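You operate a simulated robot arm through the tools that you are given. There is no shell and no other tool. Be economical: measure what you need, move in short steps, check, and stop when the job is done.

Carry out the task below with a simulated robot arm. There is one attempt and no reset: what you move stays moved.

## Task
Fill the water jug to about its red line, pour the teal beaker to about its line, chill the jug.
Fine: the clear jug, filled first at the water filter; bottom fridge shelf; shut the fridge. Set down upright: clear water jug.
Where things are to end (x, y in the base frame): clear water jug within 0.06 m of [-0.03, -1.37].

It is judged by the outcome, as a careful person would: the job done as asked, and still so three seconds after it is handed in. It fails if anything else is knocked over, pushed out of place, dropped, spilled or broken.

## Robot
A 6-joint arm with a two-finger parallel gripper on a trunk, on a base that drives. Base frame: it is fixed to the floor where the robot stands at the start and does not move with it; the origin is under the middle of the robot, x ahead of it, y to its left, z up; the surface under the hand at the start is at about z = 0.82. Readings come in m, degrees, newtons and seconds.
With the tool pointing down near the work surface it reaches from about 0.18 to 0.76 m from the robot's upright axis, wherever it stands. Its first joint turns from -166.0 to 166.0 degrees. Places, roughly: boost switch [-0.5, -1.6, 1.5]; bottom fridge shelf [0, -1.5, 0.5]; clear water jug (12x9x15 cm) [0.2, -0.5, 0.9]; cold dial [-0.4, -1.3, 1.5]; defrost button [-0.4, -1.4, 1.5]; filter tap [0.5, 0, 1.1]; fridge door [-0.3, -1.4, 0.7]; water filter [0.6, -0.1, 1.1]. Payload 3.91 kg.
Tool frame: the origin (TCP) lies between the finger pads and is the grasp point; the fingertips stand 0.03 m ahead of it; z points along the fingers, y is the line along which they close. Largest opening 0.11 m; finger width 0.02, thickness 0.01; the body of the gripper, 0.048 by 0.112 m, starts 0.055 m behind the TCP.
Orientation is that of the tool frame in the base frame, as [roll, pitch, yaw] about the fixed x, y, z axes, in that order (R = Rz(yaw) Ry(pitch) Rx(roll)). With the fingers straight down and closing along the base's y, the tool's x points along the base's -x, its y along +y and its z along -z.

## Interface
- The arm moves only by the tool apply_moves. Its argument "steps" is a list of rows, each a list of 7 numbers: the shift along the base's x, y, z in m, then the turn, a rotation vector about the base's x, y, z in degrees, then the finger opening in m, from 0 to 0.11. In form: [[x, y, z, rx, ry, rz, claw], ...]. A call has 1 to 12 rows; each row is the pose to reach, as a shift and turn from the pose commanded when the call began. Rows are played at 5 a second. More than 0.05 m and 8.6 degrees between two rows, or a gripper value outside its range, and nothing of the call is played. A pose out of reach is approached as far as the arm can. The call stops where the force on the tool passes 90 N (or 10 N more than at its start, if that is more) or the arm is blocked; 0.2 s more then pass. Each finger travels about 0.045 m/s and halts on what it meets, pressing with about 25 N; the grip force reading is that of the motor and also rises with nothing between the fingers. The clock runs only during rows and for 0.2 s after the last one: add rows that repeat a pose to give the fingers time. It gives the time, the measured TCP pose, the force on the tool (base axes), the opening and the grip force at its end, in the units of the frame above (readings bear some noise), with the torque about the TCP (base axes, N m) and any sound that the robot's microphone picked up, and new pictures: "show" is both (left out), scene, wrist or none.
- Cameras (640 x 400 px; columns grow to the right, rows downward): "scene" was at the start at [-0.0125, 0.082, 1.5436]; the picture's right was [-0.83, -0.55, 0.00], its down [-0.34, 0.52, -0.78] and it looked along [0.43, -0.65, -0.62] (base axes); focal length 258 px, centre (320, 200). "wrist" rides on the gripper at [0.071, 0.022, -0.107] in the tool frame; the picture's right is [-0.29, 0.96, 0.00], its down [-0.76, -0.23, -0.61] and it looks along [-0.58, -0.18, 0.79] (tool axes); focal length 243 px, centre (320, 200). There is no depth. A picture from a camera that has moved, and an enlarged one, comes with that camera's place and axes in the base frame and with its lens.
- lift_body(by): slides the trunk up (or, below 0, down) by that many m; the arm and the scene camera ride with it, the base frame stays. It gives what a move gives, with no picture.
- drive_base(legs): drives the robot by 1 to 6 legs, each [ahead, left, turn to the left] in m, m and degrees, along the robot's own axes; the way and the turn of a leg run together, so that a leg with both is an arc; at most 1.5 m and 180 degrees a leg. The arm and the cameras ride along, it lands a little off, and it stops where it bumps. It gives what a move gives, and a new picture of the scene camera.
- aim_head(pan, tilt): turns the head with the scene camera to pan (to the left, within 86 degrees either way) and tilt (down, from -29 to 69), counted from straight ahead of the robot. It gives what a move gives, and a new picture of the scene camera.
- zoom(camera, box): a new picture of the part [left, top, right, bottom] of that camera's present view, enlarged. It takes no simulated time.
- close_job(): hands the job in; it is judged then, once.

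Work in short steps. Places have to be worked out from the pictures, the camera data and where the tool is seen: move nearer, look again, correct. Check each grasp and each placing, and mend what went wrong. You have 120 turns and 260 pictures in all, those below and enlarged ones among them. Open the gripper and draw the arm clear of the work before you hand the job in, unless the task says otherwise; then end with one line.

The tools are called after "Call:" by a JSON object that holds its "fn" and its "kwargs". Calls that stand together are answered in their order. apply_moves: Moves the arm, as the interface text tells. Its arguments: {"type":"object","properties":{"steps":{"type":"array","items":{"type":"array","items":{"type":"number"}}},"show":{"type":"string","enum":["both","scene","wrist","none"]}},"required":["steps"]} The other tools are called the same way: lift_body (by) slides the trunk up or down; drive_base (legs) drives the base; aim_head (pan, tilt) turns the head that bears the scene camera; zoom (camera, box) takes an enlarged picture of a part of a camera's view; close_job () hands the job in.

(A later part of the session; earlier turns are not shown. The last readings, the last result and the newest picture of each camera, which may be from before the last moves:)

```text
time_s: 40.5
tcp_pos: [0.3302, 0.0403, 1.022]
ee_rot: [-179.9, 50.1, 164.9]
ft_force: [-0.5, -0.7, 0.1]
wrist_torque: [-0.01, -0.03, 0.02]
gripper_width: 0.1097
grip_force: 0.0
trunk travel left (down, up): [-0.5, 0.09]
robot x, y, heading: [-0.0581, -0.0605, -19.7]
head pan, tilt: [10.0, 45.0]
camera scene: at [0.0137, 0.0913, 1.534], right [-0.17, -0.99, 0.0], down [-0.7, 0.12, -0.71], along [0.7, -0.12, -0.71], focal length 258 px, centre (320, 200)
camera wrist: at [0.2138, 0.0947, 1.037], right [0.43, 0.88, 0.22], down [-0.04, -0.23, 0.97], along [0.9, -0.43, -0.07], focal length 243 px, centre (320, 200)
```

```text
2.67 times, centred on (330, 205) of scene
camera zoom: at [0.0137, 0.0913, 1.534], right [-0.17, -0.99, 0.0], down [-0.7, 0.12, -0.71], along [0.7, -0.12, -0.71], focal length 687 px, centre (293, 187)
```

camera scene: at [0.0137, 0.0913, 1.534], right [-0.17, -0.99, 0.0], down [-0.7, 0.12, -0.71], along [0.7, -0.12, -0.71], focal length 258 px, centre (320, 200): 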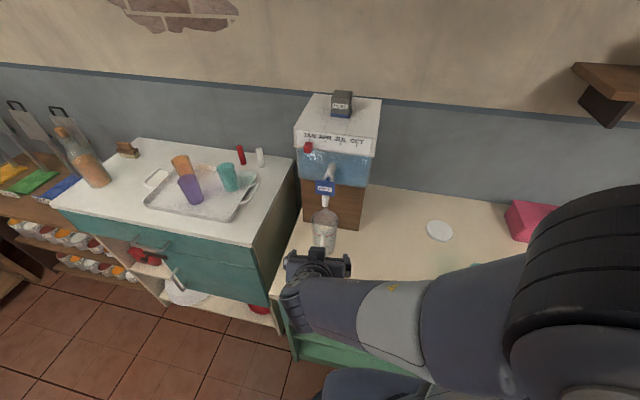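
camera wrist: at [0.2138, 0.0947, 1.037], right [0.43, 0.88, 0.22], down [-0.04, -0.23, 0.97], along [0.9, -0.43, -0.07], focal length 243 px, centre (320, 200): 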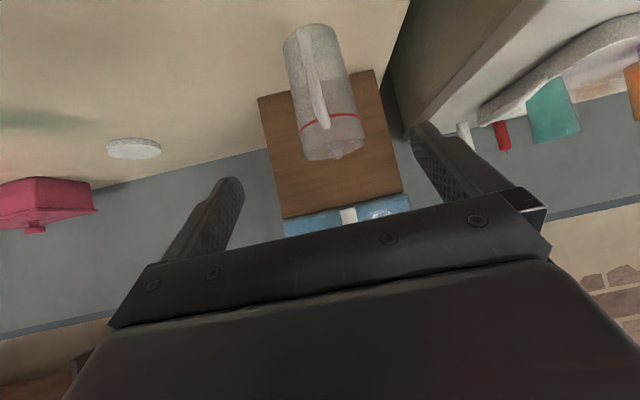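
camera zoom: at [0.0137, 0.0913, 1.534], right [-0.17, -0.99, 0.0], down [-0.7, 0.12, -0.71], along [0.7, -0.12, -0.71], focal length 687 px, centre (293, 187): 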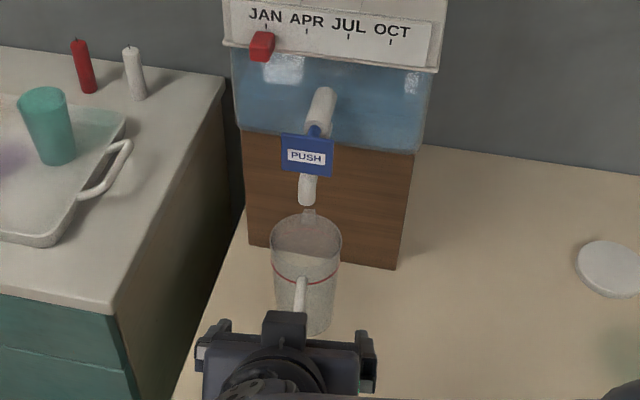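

The jug stands under the spout and the view of its line is good. I close the fingers and turn the tool straight down, above and in front of the paddle, so I can press it with the finger flats while still seeing the jug.

Call:
{"fn": "apply_moves", "kwargs": {"steps": [[0, 0, 0.03, 2.1, 8, 0, 0.08], [0, 0, 0.06, 4.2, 16, 0, 0.06], [0, 0, 0.09, 6.3, 24, 0, 0.04], [0, 0, 0.12, 8.4, 32, 0, 0.02], [0, 0, 0.14, 10.6, 40, 0, 0], [0, 0, 0.14, 12.8, 48.2, 0, 0], [0, 0, 0.14, 12.8, 48.2, 0, 0]], "show": "none"}}

Call:
{"fn": "apply_moves", "kwargs": {"steps": [[0.03, -0.005, 0, 0, 0, -2.5, 0], [0.06, -0.012, 0, 0, 0, -5, 0], [0.09, -0.018, -0.02, 0, 0, -5, 0], [0.103, -0.021, -0.036, 0, 0, -5, 0], [0.103, -0.021, -0.036, 0, 0, -5, 0]], "show": "both"}}

Call:
{"fn": "zoom", "kwargs": {"camera": "scene", "box": [250, 130, 410, 280]}}

```text
time_s: 42.1
tcp_pos: [0.332, 0.0384, 1.1597]
ee_rot: [-180.0, -0.1, 165.1]
ft_force: [-0.2, -0.7, 0.2]
wrist_torque: [0.0, 0.0, 0.04]
gripper_width: 0.0
grip_force: 24.8
trunk travel left (down, up): [-0.5, 0.09]
robot x, y, heading: [-0.0572, -0.0628, -19.5]
head pan, tilt: [10.0, 45.0]
```

```text
time_s: 43.3
tcp_pos: [0.4376, 0.0177, 1.1231]
ee_rot: [-179.9, 0.1, 160.0]
ft_force: [0.1, -0.3, -0.2]
wrist_torque: [0.02, 0.03, -0.02]
gripper_width: 0.0001
grip_force: 24.8
trunk travel left (down, up): [-0.5, 0.09]
robot x, y, heading: [-0.0603, -0.0591, -19.5]
head pan, tilt: [10.0, 45.0]
camera scene: at [0.0138, 0.0914, 1.534], right [-0.17, -0.99, 0.0], down [-0.7, 0.12, -0.71], along [0.7, -0.12, -0.71], focal length 258 px, centre (320, 200)
camera wrist: at [0.3782, 0.0646, 1.2304], right [0.6, 0.8, 0.0], down [0.63, -0.47, 0.61], along [0.49, -0.37, -0.79], focal length 243 px, centre (320, 200)
```

scene: 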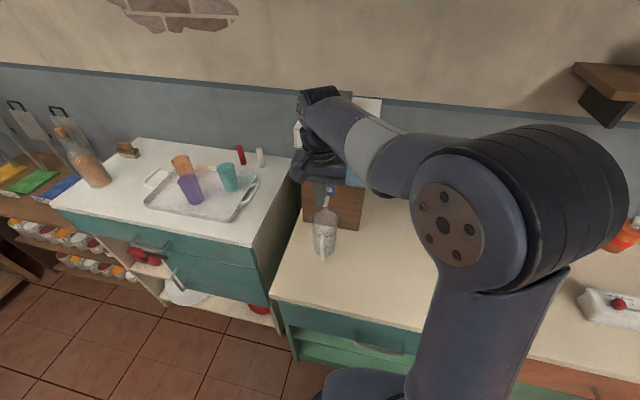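
wrist: 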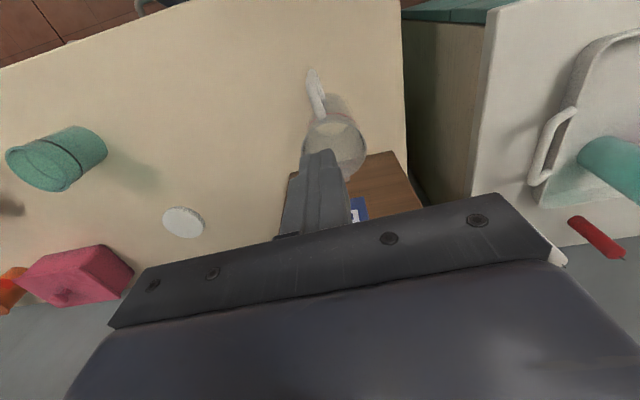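

```text
2.67 times, centred on (330, 205) of scene
camera zoom: at [0.0138, 0.0914, 1.534], right [-0.17, -0.99, 0.0], down [-0.7, 0.12, -0.71], along [0.7, -0.12, -0.71], focal length 687 px, centre (293, 187)
```

zoom: 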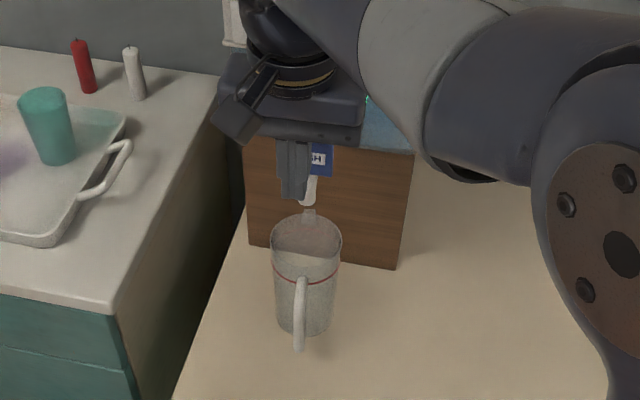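

The jug and its red line stay clearly visible. I advance slowly to touch the paddle, listening for water.

Call:
{"fn": "apply_moves", "kwargs": {"steps": [[0.012, -0.004, -0.01, 0, 0, 0, 0], [0.024, -0.009, -0.01, 0, 0, 0, 0], [0.032, -0.012, -0.01, 0, 0, 0, 0]], "show": "none"}}

Call:
{"fn": "zoom", "kwargs": {"camera": "scene", "box": [250, 130, 410, 280]}}

```text
time_s: 44.1
tcp_pos: [0.4685, 0.0065, 1.1135]
ee_rot: [-179.9, 0.2, 160.0]
ft_force: [0.7, 0.6, -0.2]
wrist_torque: [0.0, -0.02, -0.03]
gripper_width: 0.0
grip_force: 24.9
trunk travel left (down, up): [-0.5, 0.09]
robot x, y, heading: [-0.0621, -0.0562, -19.5]
head pan, tilt: [10.0, 45.0]
```

```text
2.67 times, centred on (330, 205) of scene
camera zoom: at [0.0137, 0.0914, 1.534], right [-0.17, -0.99, 0.0], down [-0.7, 0.12, -0.71], along [0.7, -0.12, -0.71], focal length 687 px, centre (293, 187)
```

zoom: 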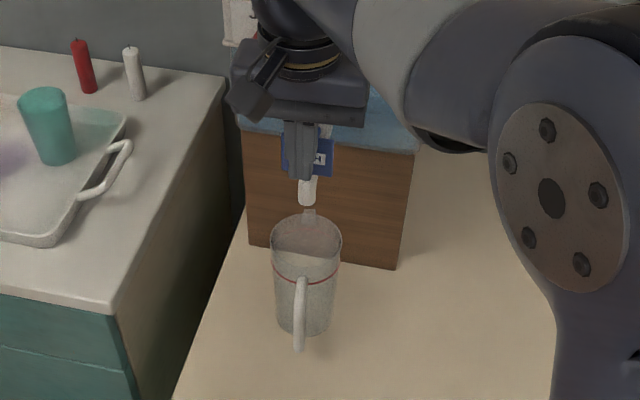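

Just about touching. I press on in small steps.

Call:
{"fn": "apply_moves", "kwargs": {"steps": [[0.005, -0.002, 0, 0, 0, 0, 0], [0.009, -0.0033, 0, 0, 0, 0, 0]], "show": "none"}}

Call:
{"fn": "zoom", "kwargs": {"camera": "scene", "box": [250, 130, 410, 280]}}

```text
time_s: 44.7
tcp_pos: [0.477, 0.0036, 1.1145]
ee_rot: [-179.7, 0.1, 160.1]
ft_force: [-2.5, -0.6, -1.2]
wrist_torque: [0.03, -0.02, -0.04]
gripper_width: 0.0
grip_force: 25.1
trunk travel left (down, up): [-0.5, 0.09]
robot x, y, heading: [-0.0601, -0.0632, -19.5]
head pan, tilt: [10.0, 45.0]
```

```text
2.67 times, centred on (330, 205) of scene
camera zoom: at [0.0134, 0.0915, 1.534], right [-0.17, -0.99, 0.0], down [-0.7, 0.12, -0.71], along [0.7, -0.12, -0.71], focal length 687 px, centre (293, 187)
```

zoom: 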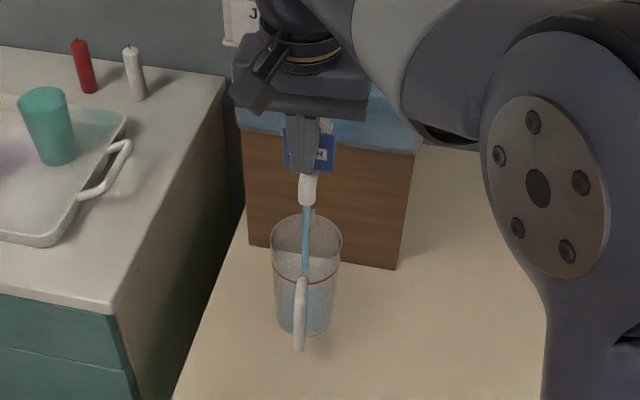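

Water is running into the jug. I hold and watch the level in short waits.

Call:
{"fn": "apply_moves", "kwargs": {"steps": [[0, 0, 0, 0, 0, 0, 0], [0, 0, 0, 0, 0, 0, 0]], "show": "none"}}

Call:
{"fn": "zoom", "kwargs": {"camera": "scene", "box": [290, 190, 370, 270]}}

```text
time_s: 45.3
tcp_pos: [0.4776, 0.0045, 1.115]
ee_rot: [-179.8, 0.1, 160.0]
ft_force: [-2.2, 1.6, -1.2]
wrist_torque: [0.02, -0.02, -0.04]
gripper_width: 0.0
grip_force: 24.8
trunk travel left (down, up): [-0.5, 0.09]
robot x, y, heading: [-0.0602, -0.0593, -19.6]
head pan, tilt: [10.0, 45.0]
```

```text
5.00 times, centred on (330, 230) of scene
camera zoom: at [0.0135, 0.0915, 1.534], right [-0.17, -0.99, 0.0], down [-0.7, 0.12, -0.71], along [0.7, -0.12, -0.71], focal length 1289 px, centre (270, 50)
```

zoom: 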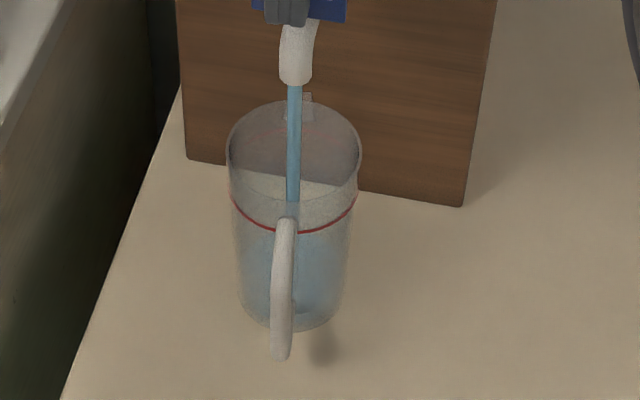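

Call:
{"fn": "apply_moves", "kwargs": {"steps": [[0, 0, 0, 0, 0, 0, 0], [0, 0, 0, 0, 0, 0, 0]], "show": "none"}}

Call:
{"fn": "zoom", "kwargs": {"camera": "scene", "box": [305, 200, 355, 250]}}

```text
time_s: 45.9
tcp_pos: [0.4763, 0.0027, 1.1148]
ee_rot: [-179.9, 0.2, 160.0]
ft_force: [-2.1, 0.2, -0.2]
wrist_torque: [0.02, 0.02, -0.04]
gripper_width: 0.0
grip_force: 25.2
trunk travel left (down, up): [-0.5, 0.09]
robot x, y, heading: [-0.0606, -0.0589, -19.7]
head pan, tilt: [10.0, 45.0]
```

```text
8.00 times, centred on (330, 225) of scene
camera zoom: at [0.0135, 0.0916, 1.534], right [-0.17, -0.99, 0.0], down [-0.7, 0.12, -0.71], along [0.7, -0.12, -0.71], focal length 2062 px, centre (240, 0)
```

zoom: 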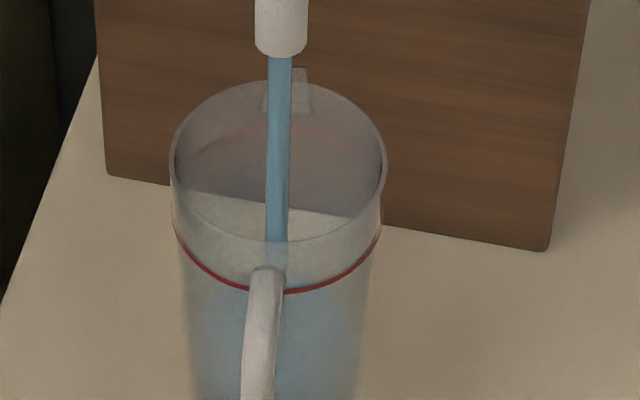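

Call:
{"fn": "zoom", "kwargs": {"camera": "scene", "box": [295, 200, 365, 270]}}

Call:
{"fn": "zoom", "kwargs": {"camera": "wrist", "box": [270, 40, 410, 190]}}

```text
5.71 times, centred on (330, 235) of scene
camera zoom: at [0.0135, 0.0916, 1.534], right [-0.17, -0.99, 0.0], down [-0.7, 0.12, -0.71], along [0.7, -0.12, -0.71], focal length 1473 px, centre (263, 0)
```

zoom: 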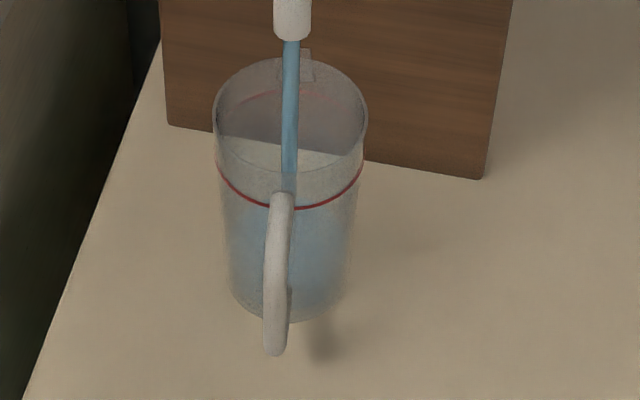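

```text
2.67 times, centred on (340, 115) of wrist
camera zoom: at [0.418, 0.05, 1.2222], right [0.6, 0.8, 0.0], down [0.63, -0.47, 0.61], along [0.49, -0.37, -0.79], focal length 647 px, centre (267, 427)
```

zoom: 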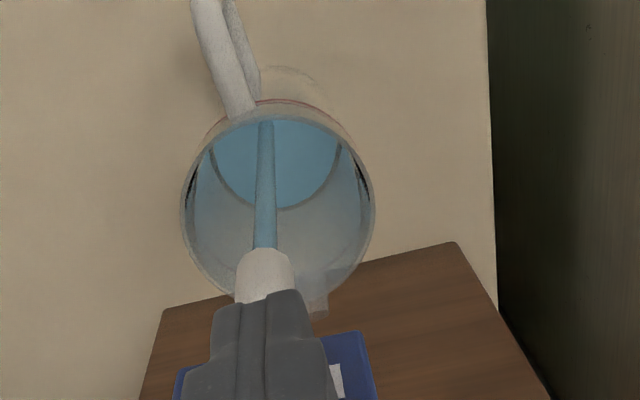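

The wrist view shows the water surface well: it is at about z≈0.866, and the red line is at about 0.935. I let it run a second more and look.

Call:
{"fn": "apply_moves", "kwargs": {"steps": [[0, 0, 0, 0, 0, 0, 0], [0, 0, 0, 0, 0, 0, 0], [0, 0, 0, 0, 0, 0, 0], [0, 0, 0, 0, 0, 0, 0], [0, 0, 0, 0, 0, 0, 0]], "show": "none"}}

Call:
{"fn": "zoom", "kwargs": {"camera": "wrist", "box": [270, 40, 410, 190]}}

Call:
{"fn": "zoom", "kwargs": {"camera": "scene", "box": [295, 200, 365, 270]}}

```text
time_s: 47.1
tcp_pos: [0.477, 0.0042, 1.1146]
ee_rot: [-179.9, 0.1, 160.0]
ft_force: [-2.5, 0.5, -0.5]
wrist_torque: [-0.01, -0.02, -0.03]
gripper_width: 0.0001
grip_force: 24.9
trunk travel left (down, up): [-0.5, 0.09]
robot x, y, heading: [-0.065, -0.0581, -19.4]
head pan, tilt: [10.0, 45.0]
```

```text
2.67 times, centred on (340, 115) of wrist
camera zoom: at [0.418, 0.05, 1.2222], right [0.6, 0.8, 0.0], down [0.63, -0.47, 0.61], along [0.49, -0.37, -0.79], focal length 647 px, centre (267, 427)
```

zoom: 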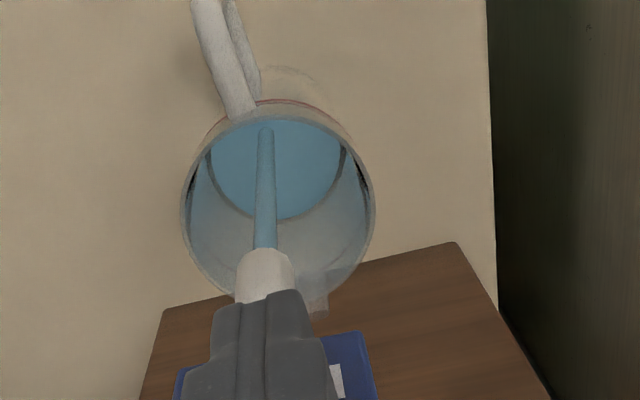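

```text
5.71 times, centred on (330, 235) of scene
camera zoom: at [0.0134, 0.0916, 1.534], right [-0.17, -0.99, 0.0], down [-0.7, 0.12, -0.71], along [0.7, -0.12, -0.71], focal length 1473 px, centre (263, 0)
```

zoom: 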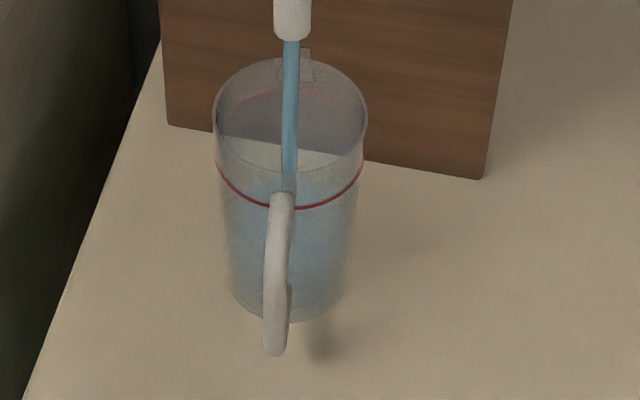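

The level is about 0.884 and rising roughly 15 mm/s. Another 2 s.

Call:
{"fn": "apply_moves", "kwargs": {"steps": [[0, 0, 0, 0, 0, 0, 0], [0, 0, 0, 0, 0, 0, 0], [0, 0, 0, 0, 0, 0, 0], [0, 0, 0, 0, 0, 0, 0], [0, 0, 0, 0, 0, 0, 0], [0, 0, 0, 0, 0, 0, 0], [0, 0, 0, 0, 0, 0, 0], [0, 0, 0, 0, 0, 0, 0]], "show": "none"}}

Call:
{"fn": "zoom", "kwargs": {"camera": "wrist", "box": [270, 40, 410, 190]}}

Call:
{"fn": "zoom", "kwargs": {"camera": "scene", "box": [295, 200, 365, 270]}}

```text
time_s: 48.9
tcp_pos: [0.4777, 0.004, 1.1134]
ee_rot: [-179.9, 0.2, 159.9]
ft_force: [-2.2, 1.0, -0.5]
wrist_torque: [-0.03, -0.03, -0.02]
gripper_width: 0.0
grip_force: 25.1
trunk travel left (down, up): [-0.5, 0.09]
robot x, y, heading: [-0.0621, -0.0598, -19.4]
head pan, tilt: [10.0, 45.0]
```

```text
2.67 times, centred on (340, 115) of wrist
camera zoom: at [0.418, 0.05, 1.2222], right [0.6, 0.8, 0.0], down [0.63, -0.47, 0.61], along [0.49, -0.37, -0.79], focal length 647 px, centre (267, 427)
```

zoom: 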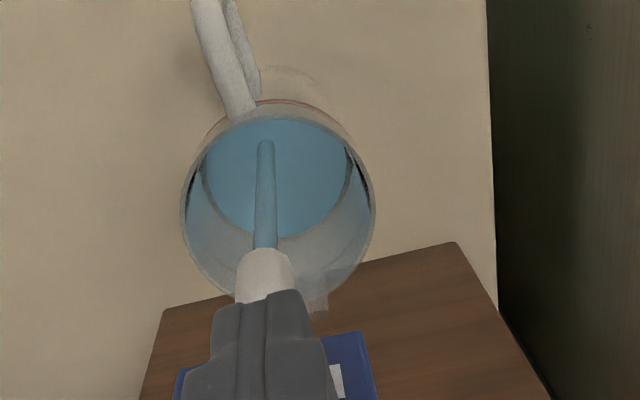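

```text
5.71 times, centred on (330, 235) of scene
camera zoom: at [0.0134, 0.0915, 1.534], right [-0.17, -0.99, 0.0], down [-0.7, 0.12, -0.71], along [0.7, -0.12, -0.71], focal length 1473 px, centre (263, 0)
```

zoom: 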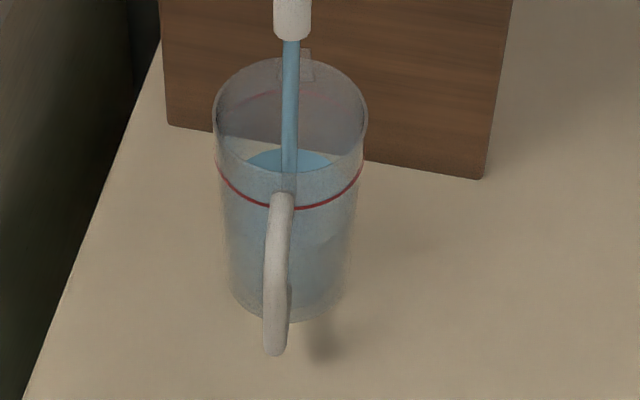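

In the scene view the surface's back edge is at row 149, against row ~88 for the back of the red line. Another 2 s.

Call:
{"fn": "apply_moves", "kwargs": {"steps": [[0, 0, 0, 0, 0, 0, 0], [0, 0, 0, 0, 0, 0, 0], [0, 0, 0, 0, 0, 0, 0], [0, 0, 0, 0, 0, 0, 0], [0, 0, 0, 0, 0, 0, 0], [0, 0, 0, 0, 0, 0, 0], [0, 0, 0, 0, 0, 0, 0], [0, 0, 0, 0, 0, 0, 0], [0, 0, 0, 0, 0, 0, 0]], "show": "none"}}

Call:
{"fn": "zoom", "kwargs": {"camera": "scene", "box": [295, 200, 365, 270]}}

```text
time_s: 50.9
tcp_pos: [0.4763, 0.0036, 1.1149]
ee_rot: [-180.0, 0.1, 160.0]
ft_force: [-2.5, 1.8, 0.1]
wrist_torque: [0.03, 0.0, -0.07]
gripper_width: 0.0003
grip_force: 25.2
trunk travel left (down, up): [-0.5, 0.09]
robot x, y, heading: [-0.0612, -0.0608, -19.5]
head pan, tilt: [10.0, 45.0]
```

```text
5.71 times, centred on (330, 235) of scene
camera zoom: at [0.0134, 0.0915, 1.534], right [-0.17, -0.99, 0.0], down [-0.7, 0.12, -0.71], along [0.7, -0.12, -0.71], focal length 1473 px, centre (263, 0)
```

zoom: 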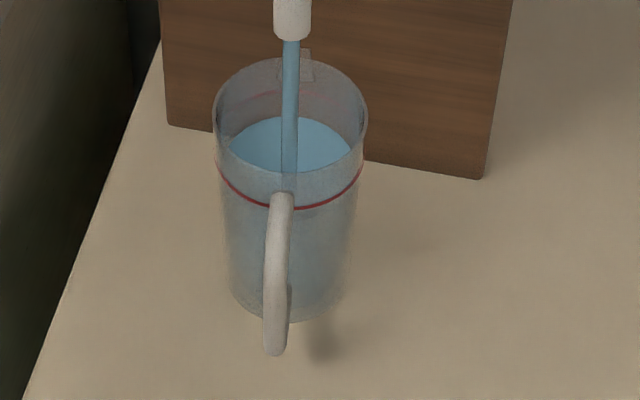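

Back edge at row 116 of a target of about 90. One second more.

Call:
{"fn": "apply_moves", "kwargs": {"steps": [[0, 0, 0, 0, 0, 0, 0], [0, 0, 0, 0, 0, 0, 0], [0, 0, 0, 0, 0, 0, 0], [0, 0, 0, 0, 0, 0, 0]], "show": "none"}}

Call:
{"fn": "zoom", "kwargs": {"camera": "scene", "box": [305, 200, 355, 250]}}

```text
time_s: 51.9
tcp_pos: [0.4772, 0.0025, 1.1147]
ee_rot: [-179.8, 0.2, 160.0]
ft_force: [-2.5, 0.9, -0.1]
wrist_torque: [-0.02, 0.0, -0.02]
gripper_width: 0.0
grip_force: 25.4
trunk travel left (down, up): [-0.5, 0.09]
robot x, y, heading: [-0.061, -0.0584, -19.7]
head pan, tilt: [10.0, 45.0]
```

```text
8.00 times, centred on (330, 225) of scene
camera zoom: at [0.0134, 0.0915, 1.534], right [-0.17, -0.99, 0.0], down [-0.7, 0.12, -0.71], along [0.7, -0.12, -0.71], focal length 2062 px, centre (240, 0)
```

zoom: 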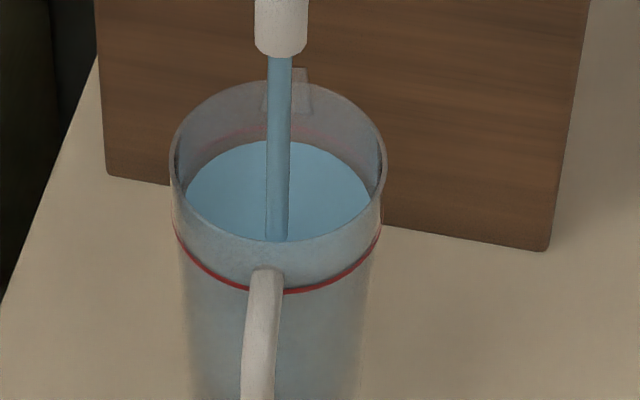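

Almost there; one more beat and then I let go of the paddle.

Call:
{"fn": "apply_moves", "kwargs": {"steps": [[0, 0, 0, 0, 0, 0, 0], [-0.03, 0.01, 0, 0, 0, 0, 0], [-0.045, 0.015, 0, 0, 0, 0, 0]], "show": "none"}}

Call:
{"fn": "zoom", "kwargs": {"camera": "scene", "box": [305, 200, 355, 250]}}

```text
time_s: 52.7
tcp_pos: [0.4323, 0.0177, 1.1158]
ee_rot: [-179.9, 0.1, 160.0]
ft_force: [-0.7, 0.2, 0.4]
wrist_torque: [0.01, -0.02, 0.0]
gripper_width: 0.0
grip_force: 25.3
trunk travel left (down, up): [-0.5, 0.09]
robot x, y, heading: [-0.0616, -0.0588, -19.5]
head pan, tilt: [10.0, 45.0]
```

```text
8.00 times, centred on (330, 225) of scene
camera zoom: at [0.0134, 0.0914, 1.5341], right [-0.17, -0.99, 0.0], down [-0.7, 0.12, -0.71], along [0.7, -0.12, -0.71], focal length 2062 px, centre (240, 0)
```

zoom: 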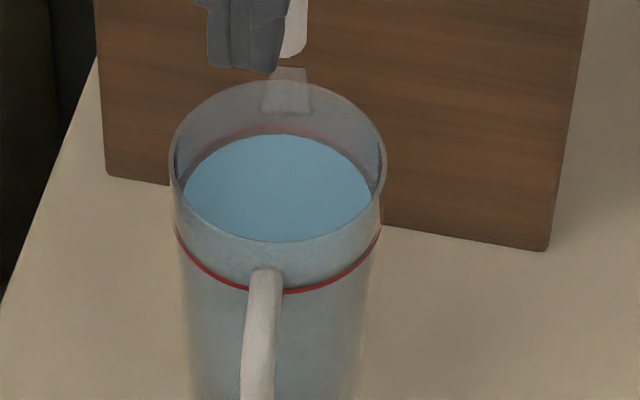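

Flow stopped, with the surface about 4 mm below the line. I give one brief press to top it up.

Call:
{"fn": "apply_moves", "kwargs": {"steps": [[0.025, -0.008, 0, 0, 0, 0, 0], [0.045, -0.015, 0, 0, 0, 0, 0], [0.025, -0.008, 0, 0, 0, 0, 0], [0, 0, 0, 0, 0, 0, 0], [-0.04, 0.013, 0.03, 0, 0, 0, 0]], "show": "none"}}

Call:
{"fn": "zoom", "kwargs": {"camera": "scene", "box": [305, 200, 355, 250]}}

```text
refused: row 5 steps farther than a row can; nothing moved
```

```text
8.00 times, centred on (330, 225) of scene
camera zoom: at [0.0134, 0.0914, 1.5341], right [-0.17, -0.99, 0.0], down [-0.7, 0.12, -0.71], along [0.7, -0.12, -0.71], focal length 2062 px, centre (240, 0)
```

zoom: 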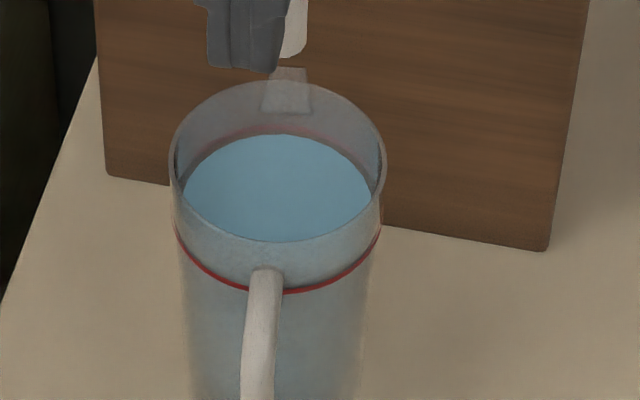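

Call:
{"fn": "apply_moves", "kwargs": {"steps": [[0.025, -0.008, 0, 0, 0, 0, 0], [0.045, -0.015, 0, 0, 0, 0, 0], [0.025, -0.008, 0, 0, 0, 0, 0], [0, 0, 0, 0, 0, 0, 0], [-0.03, 0.01, 0.03, 0, 0, 0, 0]], "show": "none"}}

Call:
{"fn": "zoom", "kwargs": {"camera": "scene", "box": [305, 200, 355, 250]}}

```text
time_s: 53.9
tcp_pos: [0.4031, 0.0283, 1.1452]
ee_rot: [-179.9, 0.1, 160.0]
ft_force: [-1.1, -0.7, -0.4]
wrist_torque: [0.0, 0.01, 0.0]
gripper_width: 0.0001
grip_force: 24.9
trunk travel left (down, up): [-0.5, 0.09]
robot x, y, heading: [-0.0613, -0.0625, -19.5]
head pan, tilt: [10.0, 45.0]
```

```text
8.00 times, centred on (330, 225) of scene
camera zoom: at [0.0137, 0.0914, 1.534], right [-0.17, -0.99, 0.0], down [-0.7, 0.12, -0.71], along [0.7, -0.12, -0.71], focal length 2062 px, centre (240, 0)
```

zoom: 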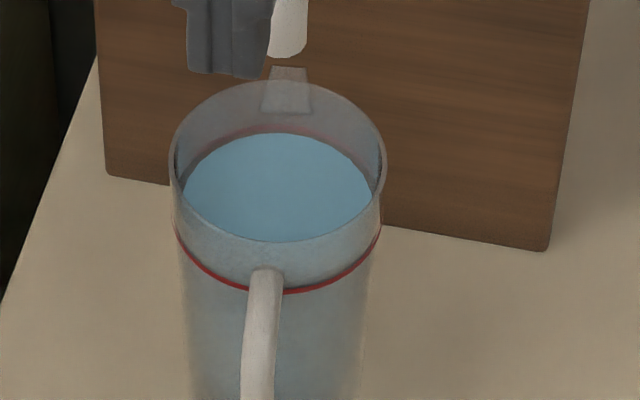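

Level with the line now. I retrace my way: back off, open, tilt the tool up to the grasp attitude.

Call:
{"fn": "apply_moves", "kwargs": {"steps": [[-0.035, 0.006, 0.01, 0, 0, 2.5, 0.02], [-0.071, 0.012, 0.016, 0, 0, 5, 0.04], [-0.071, 0.012, 0.016, 0, 0, 5, 0.06]], "show": "none"}}

Call:
{"fn": "apply_moves", "kwargs": {"steps": [[0, 0, 0, -2.1, -8, 0, 0.08], [0, 0, -0.02, -4.2, -16, 0, 0.1], [0, 0, -0.05, -6.3, -24, 0, 0.11], [0, 0, -0.08, -8.4, -32, 0, 0.11], [0, 0, -0.11, -10.6, -40, 0, 0.11], [0, 0, -0.137, -12.8, -48.2, 0, 0.11], [0, 0, -0.137, -12.8, -48.2, 0, 0.11]], "show": "both"}}

```text
time_s: 54.7
tcp_pos: [0.3331, 0.0402, 1.1617]
ee_rot: [-179.9, 0.0, 165.0]
ft_force: [0.2, 0.2, -0.9]
wrist_torque: [-0.02, 0.0, 0.0]
gripper_width: 0.06
grip_force: 0.0
trunk travel left (down, up): [-0.5, 0.09]
robot x, y, heading: [-0.0611, -0.0627, -19.7]
head pan, tilt: [10.0, 45.0]
```

```text
time_s: 56.3
tcp_pos: [0.3314, 0.0396, 1.0229]
ee_rot: [-179.9, 49.9, 165.1]
ft_force: [-0.4, -0.1, -0.1]
wrist_torque: [0.03, -0.05, -0.04]
gripper_width: 0.1099
grip_force: 0.0
trunk travel left (down, up): [-0.5, 0.09]
robot x, y, heading: [-0.06, -0.0644, -19.4]
head pan, tilt: [10.0, 45.0]
camera scene: at [0.0139, 0.0916, 1.534], right [-0.17, -0.99, 0.0], down [-0.7, 0.12, -0.71], along [0.7, -0.12, -0.71], focal length 258 px, centre (320, 200)
camera wrist: at [0.2143, 0.0947, 1.0379], right [0.43, 0.88, 0.22], down [-0.04, -0.23, 0.97], along [0.9, -0.42, -0.07], focal length 243 px, centre (320, 200)
```

scene: 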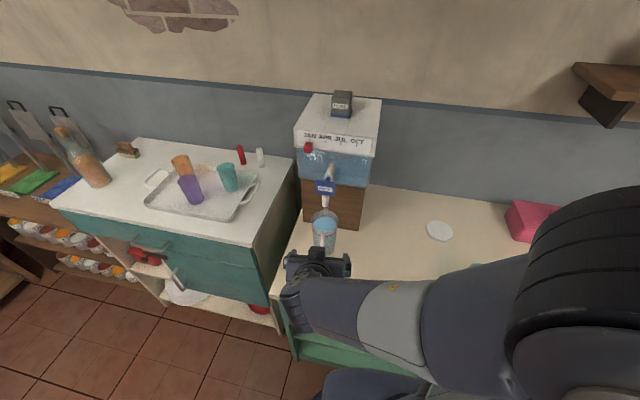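
wrist: 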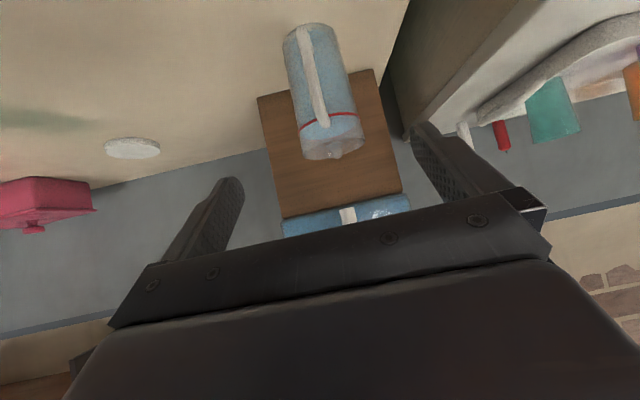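

Water sits at the red line. I go in along the same axis and grip the jug again.

Call:
{"fn": "apply_moves", "kwargs": {"steps": [[0.037, -0.01, -0.02, 0, 0, 0, 0.11], [0.074, -0.02, -0.04, 0, 0, 0, 0.11], [0.111, -0.03, -0.06, 0, 0, 0, 0.11], [0.149, -0.04, -0.081, 0, 0, 0, 0.11], [0.149, -0.04, -0.081, 0, 0, 0, 0.11], [0.149, -0.04, -0.081, 0, 0, 0, 0.09], [0.149, -0.04, -0.081, 0, 0, 0, 0.07], [0.149, -0.04, -0.081, 0, 0, 0, 0.05], [0.149, -0.04, -0.081, 0, 0, 0, 0.05]], "show": "none"}}

Call:
{"fn": "apply_moves", "kwargs": {"steps": [[0, 0, 0.008, 0, 0, 0, 0.05], [0, 0, 0.018, 0, 0, 0, 0.05], [0, 0, 0.022, 0, 0, 0, 0.05], [0, 0, 0.022, 0, 0, 0, 0.05]], "show": "both"}}

```text
time_s: 58.3
tcp_pos: [0.481, 0.0007, 0.9421]
ee_rot: [179.9, 50.1, 165.0]
ft_force: [-0.5, -1.5, 0.6]
wrist_torque: [-0.07, -0.01, 0.02]
gripper_width: 0.0839
grip_force: 25.1
trunk travel left (down, up): [-0.5, 0.09]
robot x, y, heading: [-0.0578, -0.0579, -19.4]
head pan, tilt: [10.0, 45.0]
```

```text
time_s: 59.3
tcp_pos: [0.4805, -0.0001, 0.9635]
ee_rot: [180.0, 50.0, 165.0]
ft_force: [0.2, -0.1, -4.1]
wrist_torque: [-0.02, 0.02, 0.0]
gripper_width: 0.0844
grip_force: 24.5
trunk travel left (down, up): [-0.5, 0.09]
robot x, y, heading: [-0.0603, -0.0593, -19.5]
head pan, tilt: [10.0, 45.0]
camera scene: at [0.0141, 0.0915, 1.534], right [-0.17, -0.99, 0.0], down [-0.7, 0.12, -0.71], along [0.7, -0.12, -0.71], focal length 258 px, centre (320, 200)
camera wrist: at [0.3634, 0.0557, 0.9798], right [0.43, 0.88, 0.22], down [-0.04, -0.23, 0.97], along [0.9, -0.42, -0.07], focal length 243 px, centre (320, 200)
```

scene: 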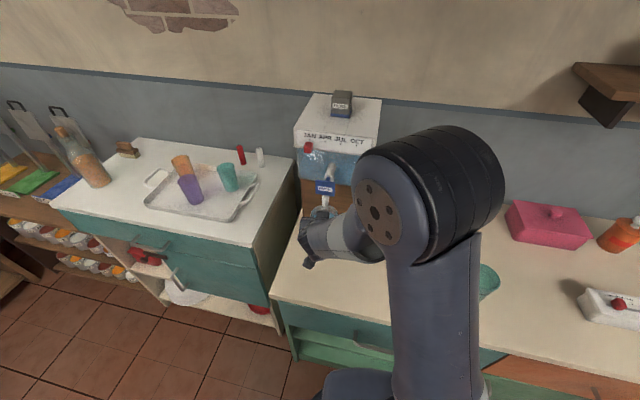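
wrist: 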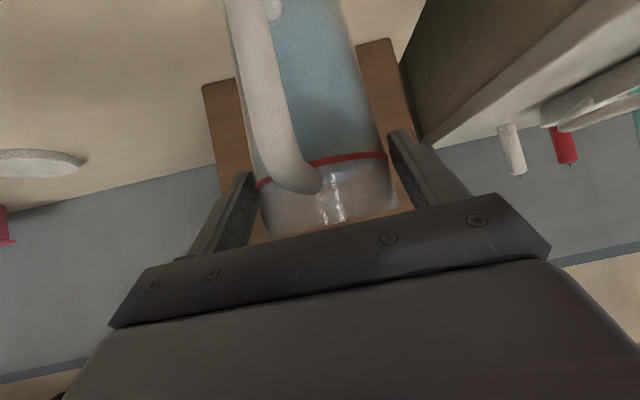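

Lifted full (about 4 N), steady. I draw it straight back from under the tap, then up.

Call:
{"fn": "apply_moves", "kwargs": {"steps": [[-0.025, 0.007, 0, 0, 0, 0, 0.05], [-0.055, 0.015, 0, 0, 0, 0, 0.05], [-0.085, 0.023, 0, 0, 0, 0, 0.05], [-0.115, 0.031, 0, 0, 0, 0, 0.05], [-0.14, 0.037, 0.005, 0, 0, 0, 0.05], [-0.145, 0.03, 0.03, 0, 0, 0, 0.05], [-0.145, 0.02, 0.06, 0, 0, 0, 0.05], [-0.145, 0.005, 0.09, 0, 0, 0, 0.05], [-0.145, -0.015, 0.12, 0, 0, 0, 0.05], [-0.145, -0.035, 0.145, 0, 0, 0, 0.05], [-0.145, -0.06, 0.16, 0, 0, 0, 0.05]], "show": "wrist"}}

Call:
{"fn": "aim_head", "kwargs": {"pan": -33, "tilt": 50}}

```text
time_s: 61.7
tcp_pos: [0.3348, -0.0597, 1.1255]
ee_rot: [179.8, 50.0, 164.9]
ft_force: [0.3, 0.0, -5.5]
wrist_torque: [0.01, 0.01, 0.0]
gripper_width: 0.084
grip_force: 25.1
trunk travel left (down, up): [-0.5, 0.09]
robot x, y, heading: [-0.0606, -0.063, -19.3]
head pan, tilt: [10.0, 45.0]
camera wrist: at [0.2171, -0.0048, 1.1408], right [0.43, 0.88, 0.22], down [-0.04, -0.23, 0.97], along [0.9, -0.43, -0.07], focal length 243 px, centre (320, 200)
```

wrist: 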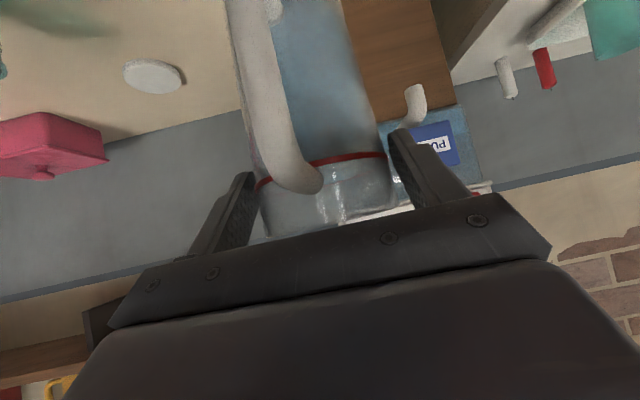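

```text
time_s: 62.8
tcp_pos: [0.334, -0.0587, 1.1257]
ee_rot: [-180.0, 50.0, 165.0]
ft_force: [0.4, -0.3, -5.4]
wrist_torque: [0.01, 0.03, 0.01]
gripper_width: 0.0841
grip_force: 25.3
trunk travel left (down, up): [-0.5, 0.09]
robot x, y, heading: [-0.0628, -0.0625, -19.4]
head pan, tilt: [-33.0, 50.0]
camera scene: at [-0.0193, 0.0438, 1.5271], right [-0.79, -0.61, 0.0], down [-0.47, 0.61, -0.64], along [0.39, -0.51, -0.77], focal length 258 px, centre (320, 200)
```

scene: 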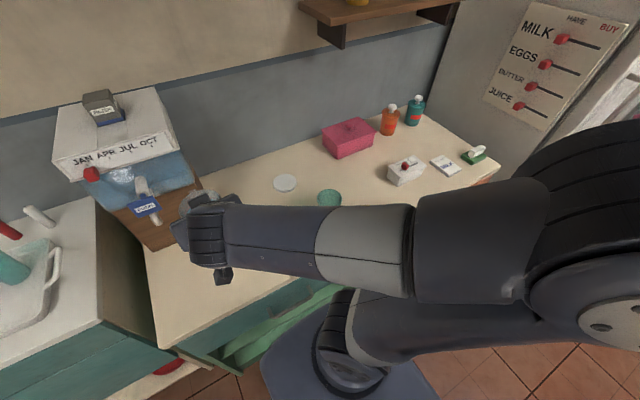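

Steady. I carry it to the near right side of the beaker (as the camera sees it), turning it to face about +25°, so that the beaker stays visible.

Call:
{"fn": "apply_moves", "kwargs": {"steps": [[-0.012, -0.031, 0, 0, 0, 3.4, 0.05], [-0.024, -0.062, 0, 0, 0, 6.8, 0.05], [-0.037, -0.095, 0, 0, 0, 10.2, 0.05], [-0.05, -0.128, 0, 0, 0, 13.6, 0.05], [-0.063, -0.161, 0, 0, 0, 17, 0.05], [-0.077, -0.194, 0, 0, 0, 20.4, 0.05], [-0.09, -0.227, 0, 0, 0, 23.8, 0.05], [-0.104, -0.26, 0, 0, 0, 27.2, 0.05], [-0.117, -0.293, 0, 0, 0, 30.6, 0.05], [-0.13, -0.326, 0, 0, 0, 34, 0.05], [-0.138, -0.346, 0, 0, 0, 37, 0.05], [-0.144, -0.361, 0, 0, 0, 40, 0.05]], "show": "both"}}

Call:
{"fn": "zoom", "kwargs": {"camera": "scene", "box": [240, 120, 400, 280]}}

```text
time_s: 65.4
tcp_pos: [0.1909, -0.4205, 1.1263]
ee_rot: [179.9, 50.0, -155.0]
ft_force: [-0.8, 0.1, -6.1]
wrist_torque: [-0.03, 0.04, -0.01]
gripper_width: 0.0844
grip_force: 25.0
trunk travel left (down, up): [-0.5, 0.09]
robot x, y, heading: [-0.0616, -0.0595, -19.5]
head pan, tilt: [-33.0, 50.0]
camera scene: at [-0.0195, 0.0433, 1.5271], right [-0.79, -0.61, 0.0], down [-0.47, 0.61, -0.64], along [0.39, -0.51, -0.77], focal length 258 px, centre (320, 200)
camera wrist: at [0.0668, -0.454, 1.1406], right [-0.24, 0.95, 0.22], down [0.12, -0.2, 0.97], along [0.96, 0.26, -0.07], focal length 243 px, centre (320, 200)
```

scene: 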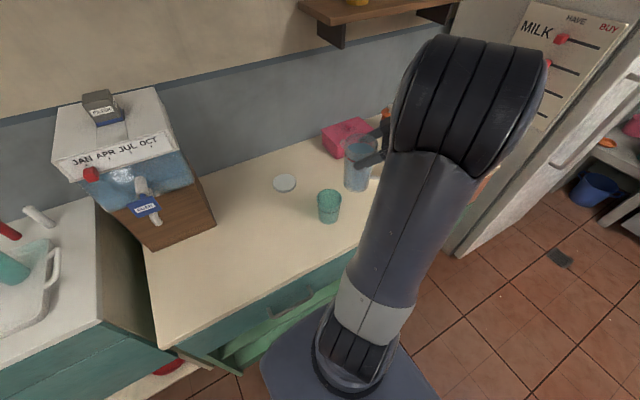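
wrist: 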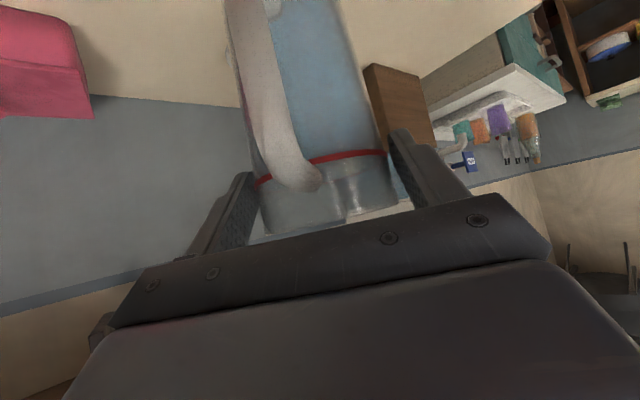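

```text
2.50 times, centred on (320, 200) of scene
camera zoom: at [-0.0195, 0.0433, 1.5271], right [-0.79, -0.61, 0.0], down [-0.47, 0.61, -0.64], along [0.39, -0.51, -0.77], focal length 644 px, centre (320, 200)
```

zoom: 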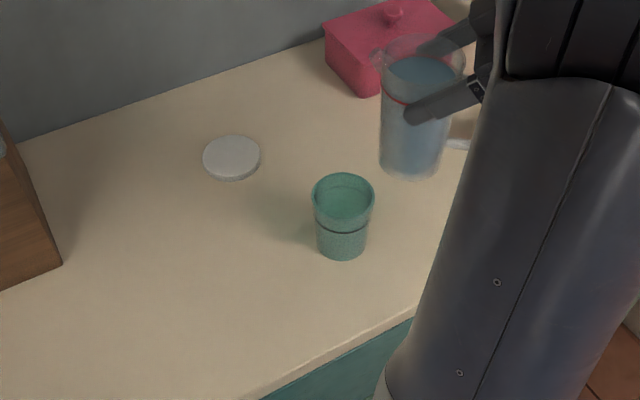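

Call:
{"fn": "zoom", "kwargs": {"camera": "scene", "box": [310, 120, 390, 220]}}

```text
4.00 times, centred on (350, 170) of scene
camera zoom: at [-0.0195, 0.0433, 1.5271], right [-0.79, -0.61, 0.0], down [-0.47, 0.61, -0.64], along [0.39, -0.51, -0.77], focal length 1031 px, centre (200, 320)
```

zoom: 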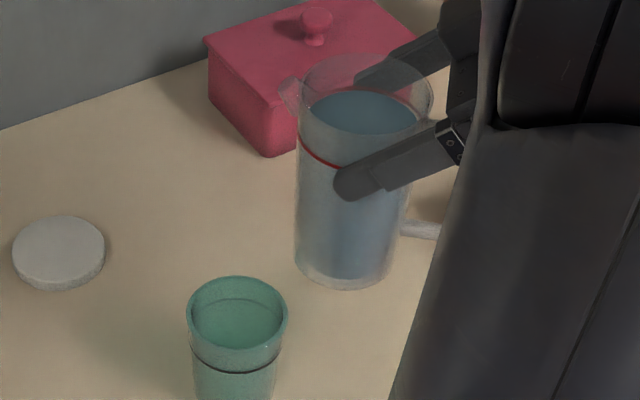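

The beaker is centred near (0.271, -0.39) with its rim at about 0.91, and the jug's spout is behind it. I tilt 28° (below the spilling angle) while still high and come down a little.

Call:
{"fn": "apply_moves", "kwargs": {"steps": [[0.003, 0.001, -0.01, -2.5, 5.4, 0, 0.05], [0.006, 0.002, -0.02, -5, 10.9, 0, 0.05], [0.01, 0.003, -0.035, -7.4, 15.9, 0, 0.05], [0.013, 0.003, -0.05, -9.7, 20.8, 0, 0.05], [0.016, 0.003, -0.06, -11.8, 25.4, 0, 0.05], [0.016, 0.003, -0.06, -11.8, 25.4, 0, 0.05]], "show": "none"}}

Call:
{"fn": "zoom", "kwargs": {"camera": "scene", "box": [290, 130, 390, 230]}}

```text
time_s: 66.8
tcp_pos: [0.2076, -0.4176, 1.0653]
ee_rot: [179.9, 21.9, -155.0]
ft_force: [-0.3, -0.4, -5.0]
wrist_torque: [0.02, -0.12, 0.0]
gripper_width: 0.084
grip_force: 24.9
trunk travel left (down, up): [-0.5, 0.09]
robot x, y, heading: [-0.0598, -0.0588, -19.6]
head pan, tilt: [-33.0, 50.0]
```

```text
4.00 times, centred on (340, 180) of scene
camera zoom: at [-0.0194, 0.0434, 1.5271], right [-0.79, -0.61, 0.0], down [-0.47, 0.61, -0.64], along [0.39, -0.51, -0.77], focal length 1031 px, centre (240, 280)
```

zoom: 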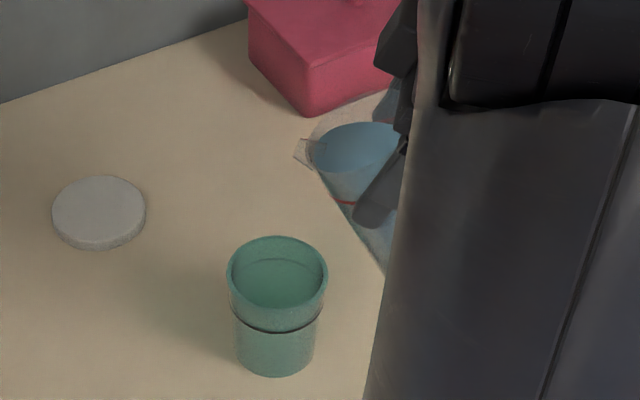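

Taking all views together, the counter top is nearer z≈0.80, which puts the spout tip about 0.05 m ahead of and just below the TCP. I move in over the beaker at the same tilt and look.

Call:
{"fn": "apply_moves", "kwargs": {"steps": [[0.006, 0, -0.03, 0, 0, 0, 0.05], [0.012, 0, -0.06, 0, 0, 0, 0.05], [0.018, 0, -0.08, 0, 0, 0, 0.05], [0.018, 0, -0.08, 0, 0, 0, 0.05]], "show": "none"}}

Call:
{"fn": "zoom", "kwargs": {"camera": "scene", "box": [290, 130, 390, 230]}}

```text
time_s: 67.8
tcp_pos: [0.2243, -0.4171, 0.9869]
ee_rot: [180.0, 21.9, -155.0]
ft_force: [0.0, -0.8, -4.8]
wrist_torque: [0.04, -0.06, 0.0]
gripper_width: 0.0841
grip_force: 24.7
trunk travel left (down, up): [-0.5, 0.09]
robot x, y, heading: [-0.0589, -0.0637, -19.5]
head pan, tilt: [-33.0, 50.0]
```

```text
4.00 times, centred on (340, 180) of scene
camera zoom: at [-0.0196, 0.0433, 1.5272], right [-0.79, -0.61, 0.0], down [-0.47, 0.61, -0.64], along [0.39, -0.51, -0.77], focal length 1031 px, centre (240, 280)
```

zoom: 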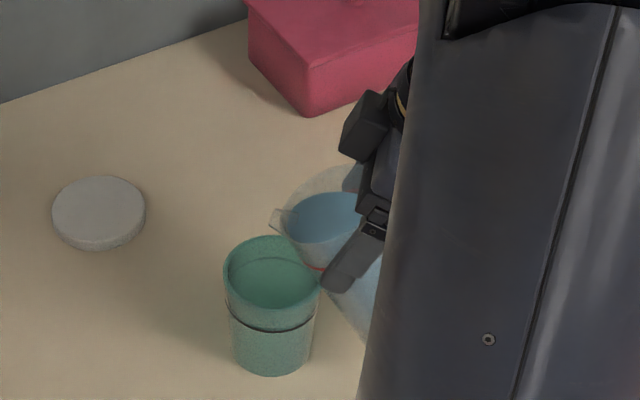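

Call:
{"fn": "zoom", "kwargs": {"camera": "scene", "box": [335, 170, 385, 230]}}

Call:
{"fn": "zoom", "kwargs": {"camera": "wrist", "box": [160, 0, 480, 200]}}

```text
6.67 times, centred on (360, 200) of scene
camera zoom: at [-0.0196, 0.0433, 1.5272], right [-0.79, -0.61, 0.0], down [-0.47, 0.61, -0.64], along [0.39, -0.51, -0.77], focal length 1718 px, centre (53, 200)
```

zoom: 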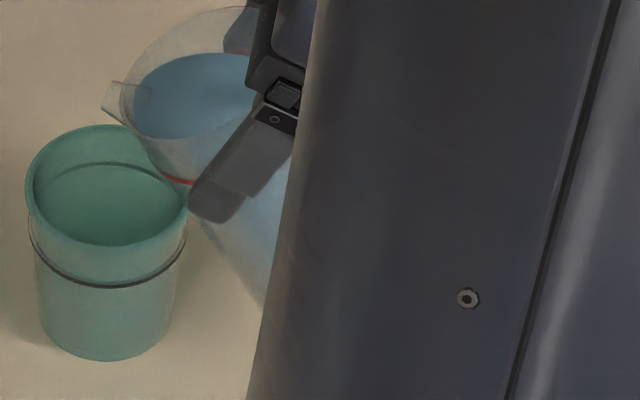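

```text
2.00 times, centred on (320, 100) of wrist
camera zoom: at [0.1205, -0.4421, 1.0596], right [-0.16, 0.98, 0.11], down [0.53, -0.01, 0.85], along [0.83, 0.19, -0.52], focal length 485 px, centre (320, 400)
```

zoom: 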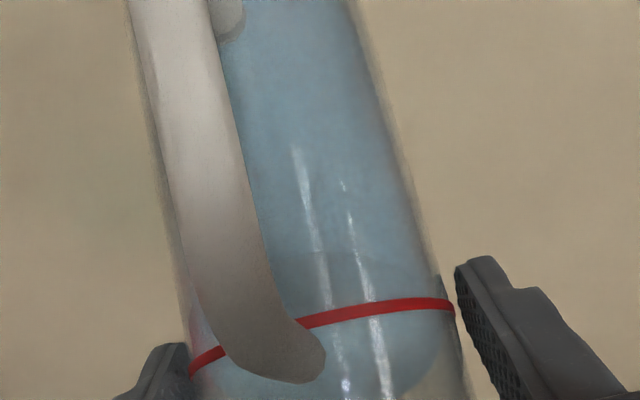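

The beaker shifted about 3 mm: the jug wall is just touching its back rim. I raise the jug 25 mm straight up and correct sideways by 8 mm before tilting further.

Call:
{"fn": "apply_moves", "kwargs": {"steps": [[-0.002, 0, 0.012, 0, 0, 0, 0.05], [-0.002, 0, 0.025, 0, 0, 0, 0.05], [-0.002, 0.0076, 0.025, 0, 0, 0, 0.05], [-0.002, 0.0076, 0.025, 0, 0, 0, 0.05]], "show": "none"}}

Call:
{"fn": "zoom", "kwargs": {"camera": "scene", "box": [290, 130, 390, 230]}}

```text
time_s: 68.8
tcp_pos: [0.2241, -0.4118, 1.0096]
ee_rot: [180.0, 22.0, -155.1]
ft_force: [-0.8, -0.5, -5.7]
wrist_torque: [0.07, -0.12, 0.02]
gripper_width: 0.0839
grip_force: 24.8
trunk travel left (down, up): [-0.5, 0.09]
robot x, y, heading: [-0.0651, -0.0606, -19.8]
head pan, tilt: [-33.0, 50.0]
```

```text
4.00 times, centred on (340, 180) of scene
camera zoom: at [-0.0194, 0.0435, 1.5271], right [-0.79, -0.61, 0.0], down [-0.47, 0.61, -0.64], along [0.39, -0.51, -0.77], focal length 1031 px, centre (240, 280)
```

zoom: 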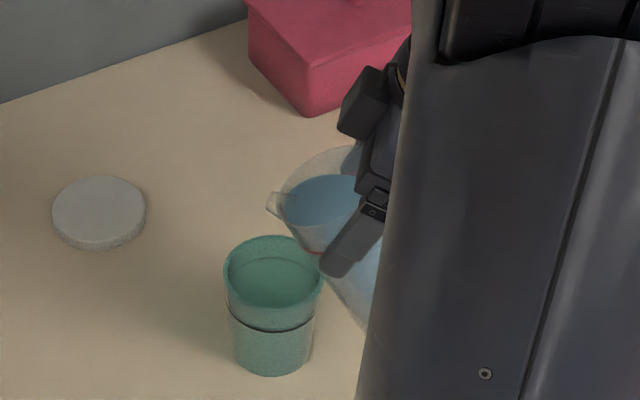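

Upright beaker, clear of the jug, and the drop point below the spout falls on the beaker's centre. Now I tilt gradually.

Call:
{"fn": "apply_moves", "kwargs": {"steps": [[0, 0, 0, -1.3, 2.7, 0, 0.05], [0, 0, 0, -2.5, 5.4, 0, 0.05]], "show": "none"}}

Call:
{"fn": "zoom", "kwargs": {"camera": "scene", "box": [305, 150, 385, 230]}}

```text
time_s: 69.4
tcp_pos: [0.2243, -0.4107, 1.0099]
ee_rot: [-180.0, 16.0, -155.0]
ft_force: [0.1, 0.1, -4.8]
wrist_torque: [0.05, -0.13, -0.01]
gripper_width: 0.0843
grip_force: 24.8
trunk travel left (down, up): [-0.5, 0.09]
robot x, y, heading: [-0.0621, -0.0614, -19.6]
head pan, tilt: [-33.0, 50.0]
```

```text
5.00 times, centred on (345, 190) of scene
camera zoom: at [-0.0194, 0.0434, 1.5271], right [-0.79, -0.61, 0.0], down [-0.47, 0.61, -0.64], along [0.39, -0.51, -0.77], focal length 1289 px, centre (195, 250)
```

zoom: 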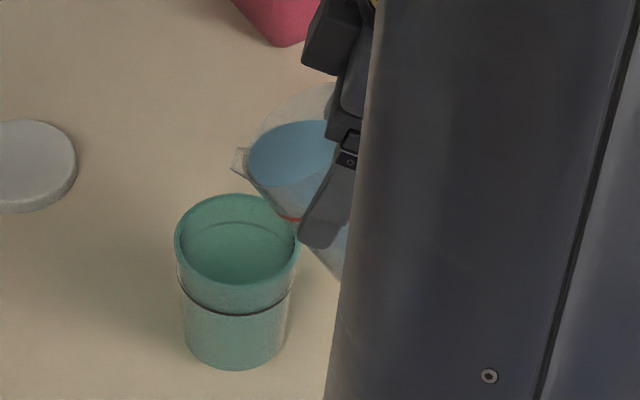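

No flow yet; 4° more.

Call:
{"fn": "apply_moves", "kwargs": {"steps": [[0, 0, 0, -0.85, 1.8, 0, 0.05], [0, 0, 0, -1.7, 3.6, 0, 0.05]], "show": "none"}}

Call:
{"fn": "zoom", "kwargs": {"camera": "scene", "box": [305, 150, 385, 230]}}

```text
time_s: 70.0
tcp_pos: [0.2237, -0.4097, 1.0108]
ee_rot: [-180.0, 12.1, -155.1]
ft_force: [0.6, -0.4, -5.4]
wrist_torque: [0.06, -0.17, 0.0]
gripper_width: 0.0845
grip_force: 24.6
trunk travel left (down, up): [-0.5, 0.09]
robot x, y, heading: [-0.0567, -0.057, -19.4]
head pan, tilt: [-33.0, 50.0]
```

```text
5.00 times, centred on (345, 190) of scene
camera zoom: at [-0.0195, 0.0434, 1.5271], right [-0.79, -0.61, 0.0], down [-0.47, 0.61, -0.64], along [0.39, -0.51, -0.77], focal length 1289 px, centre (195, 250)
```

zoom: 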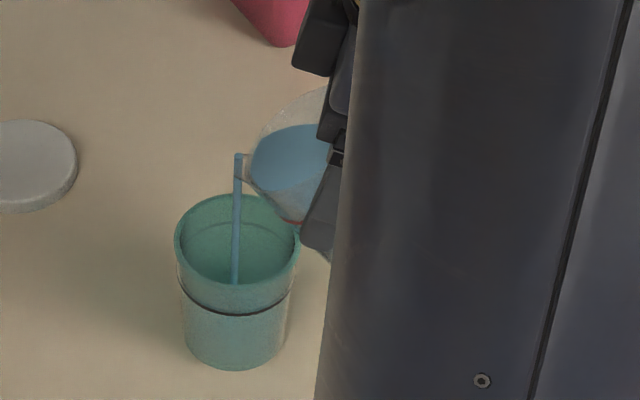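

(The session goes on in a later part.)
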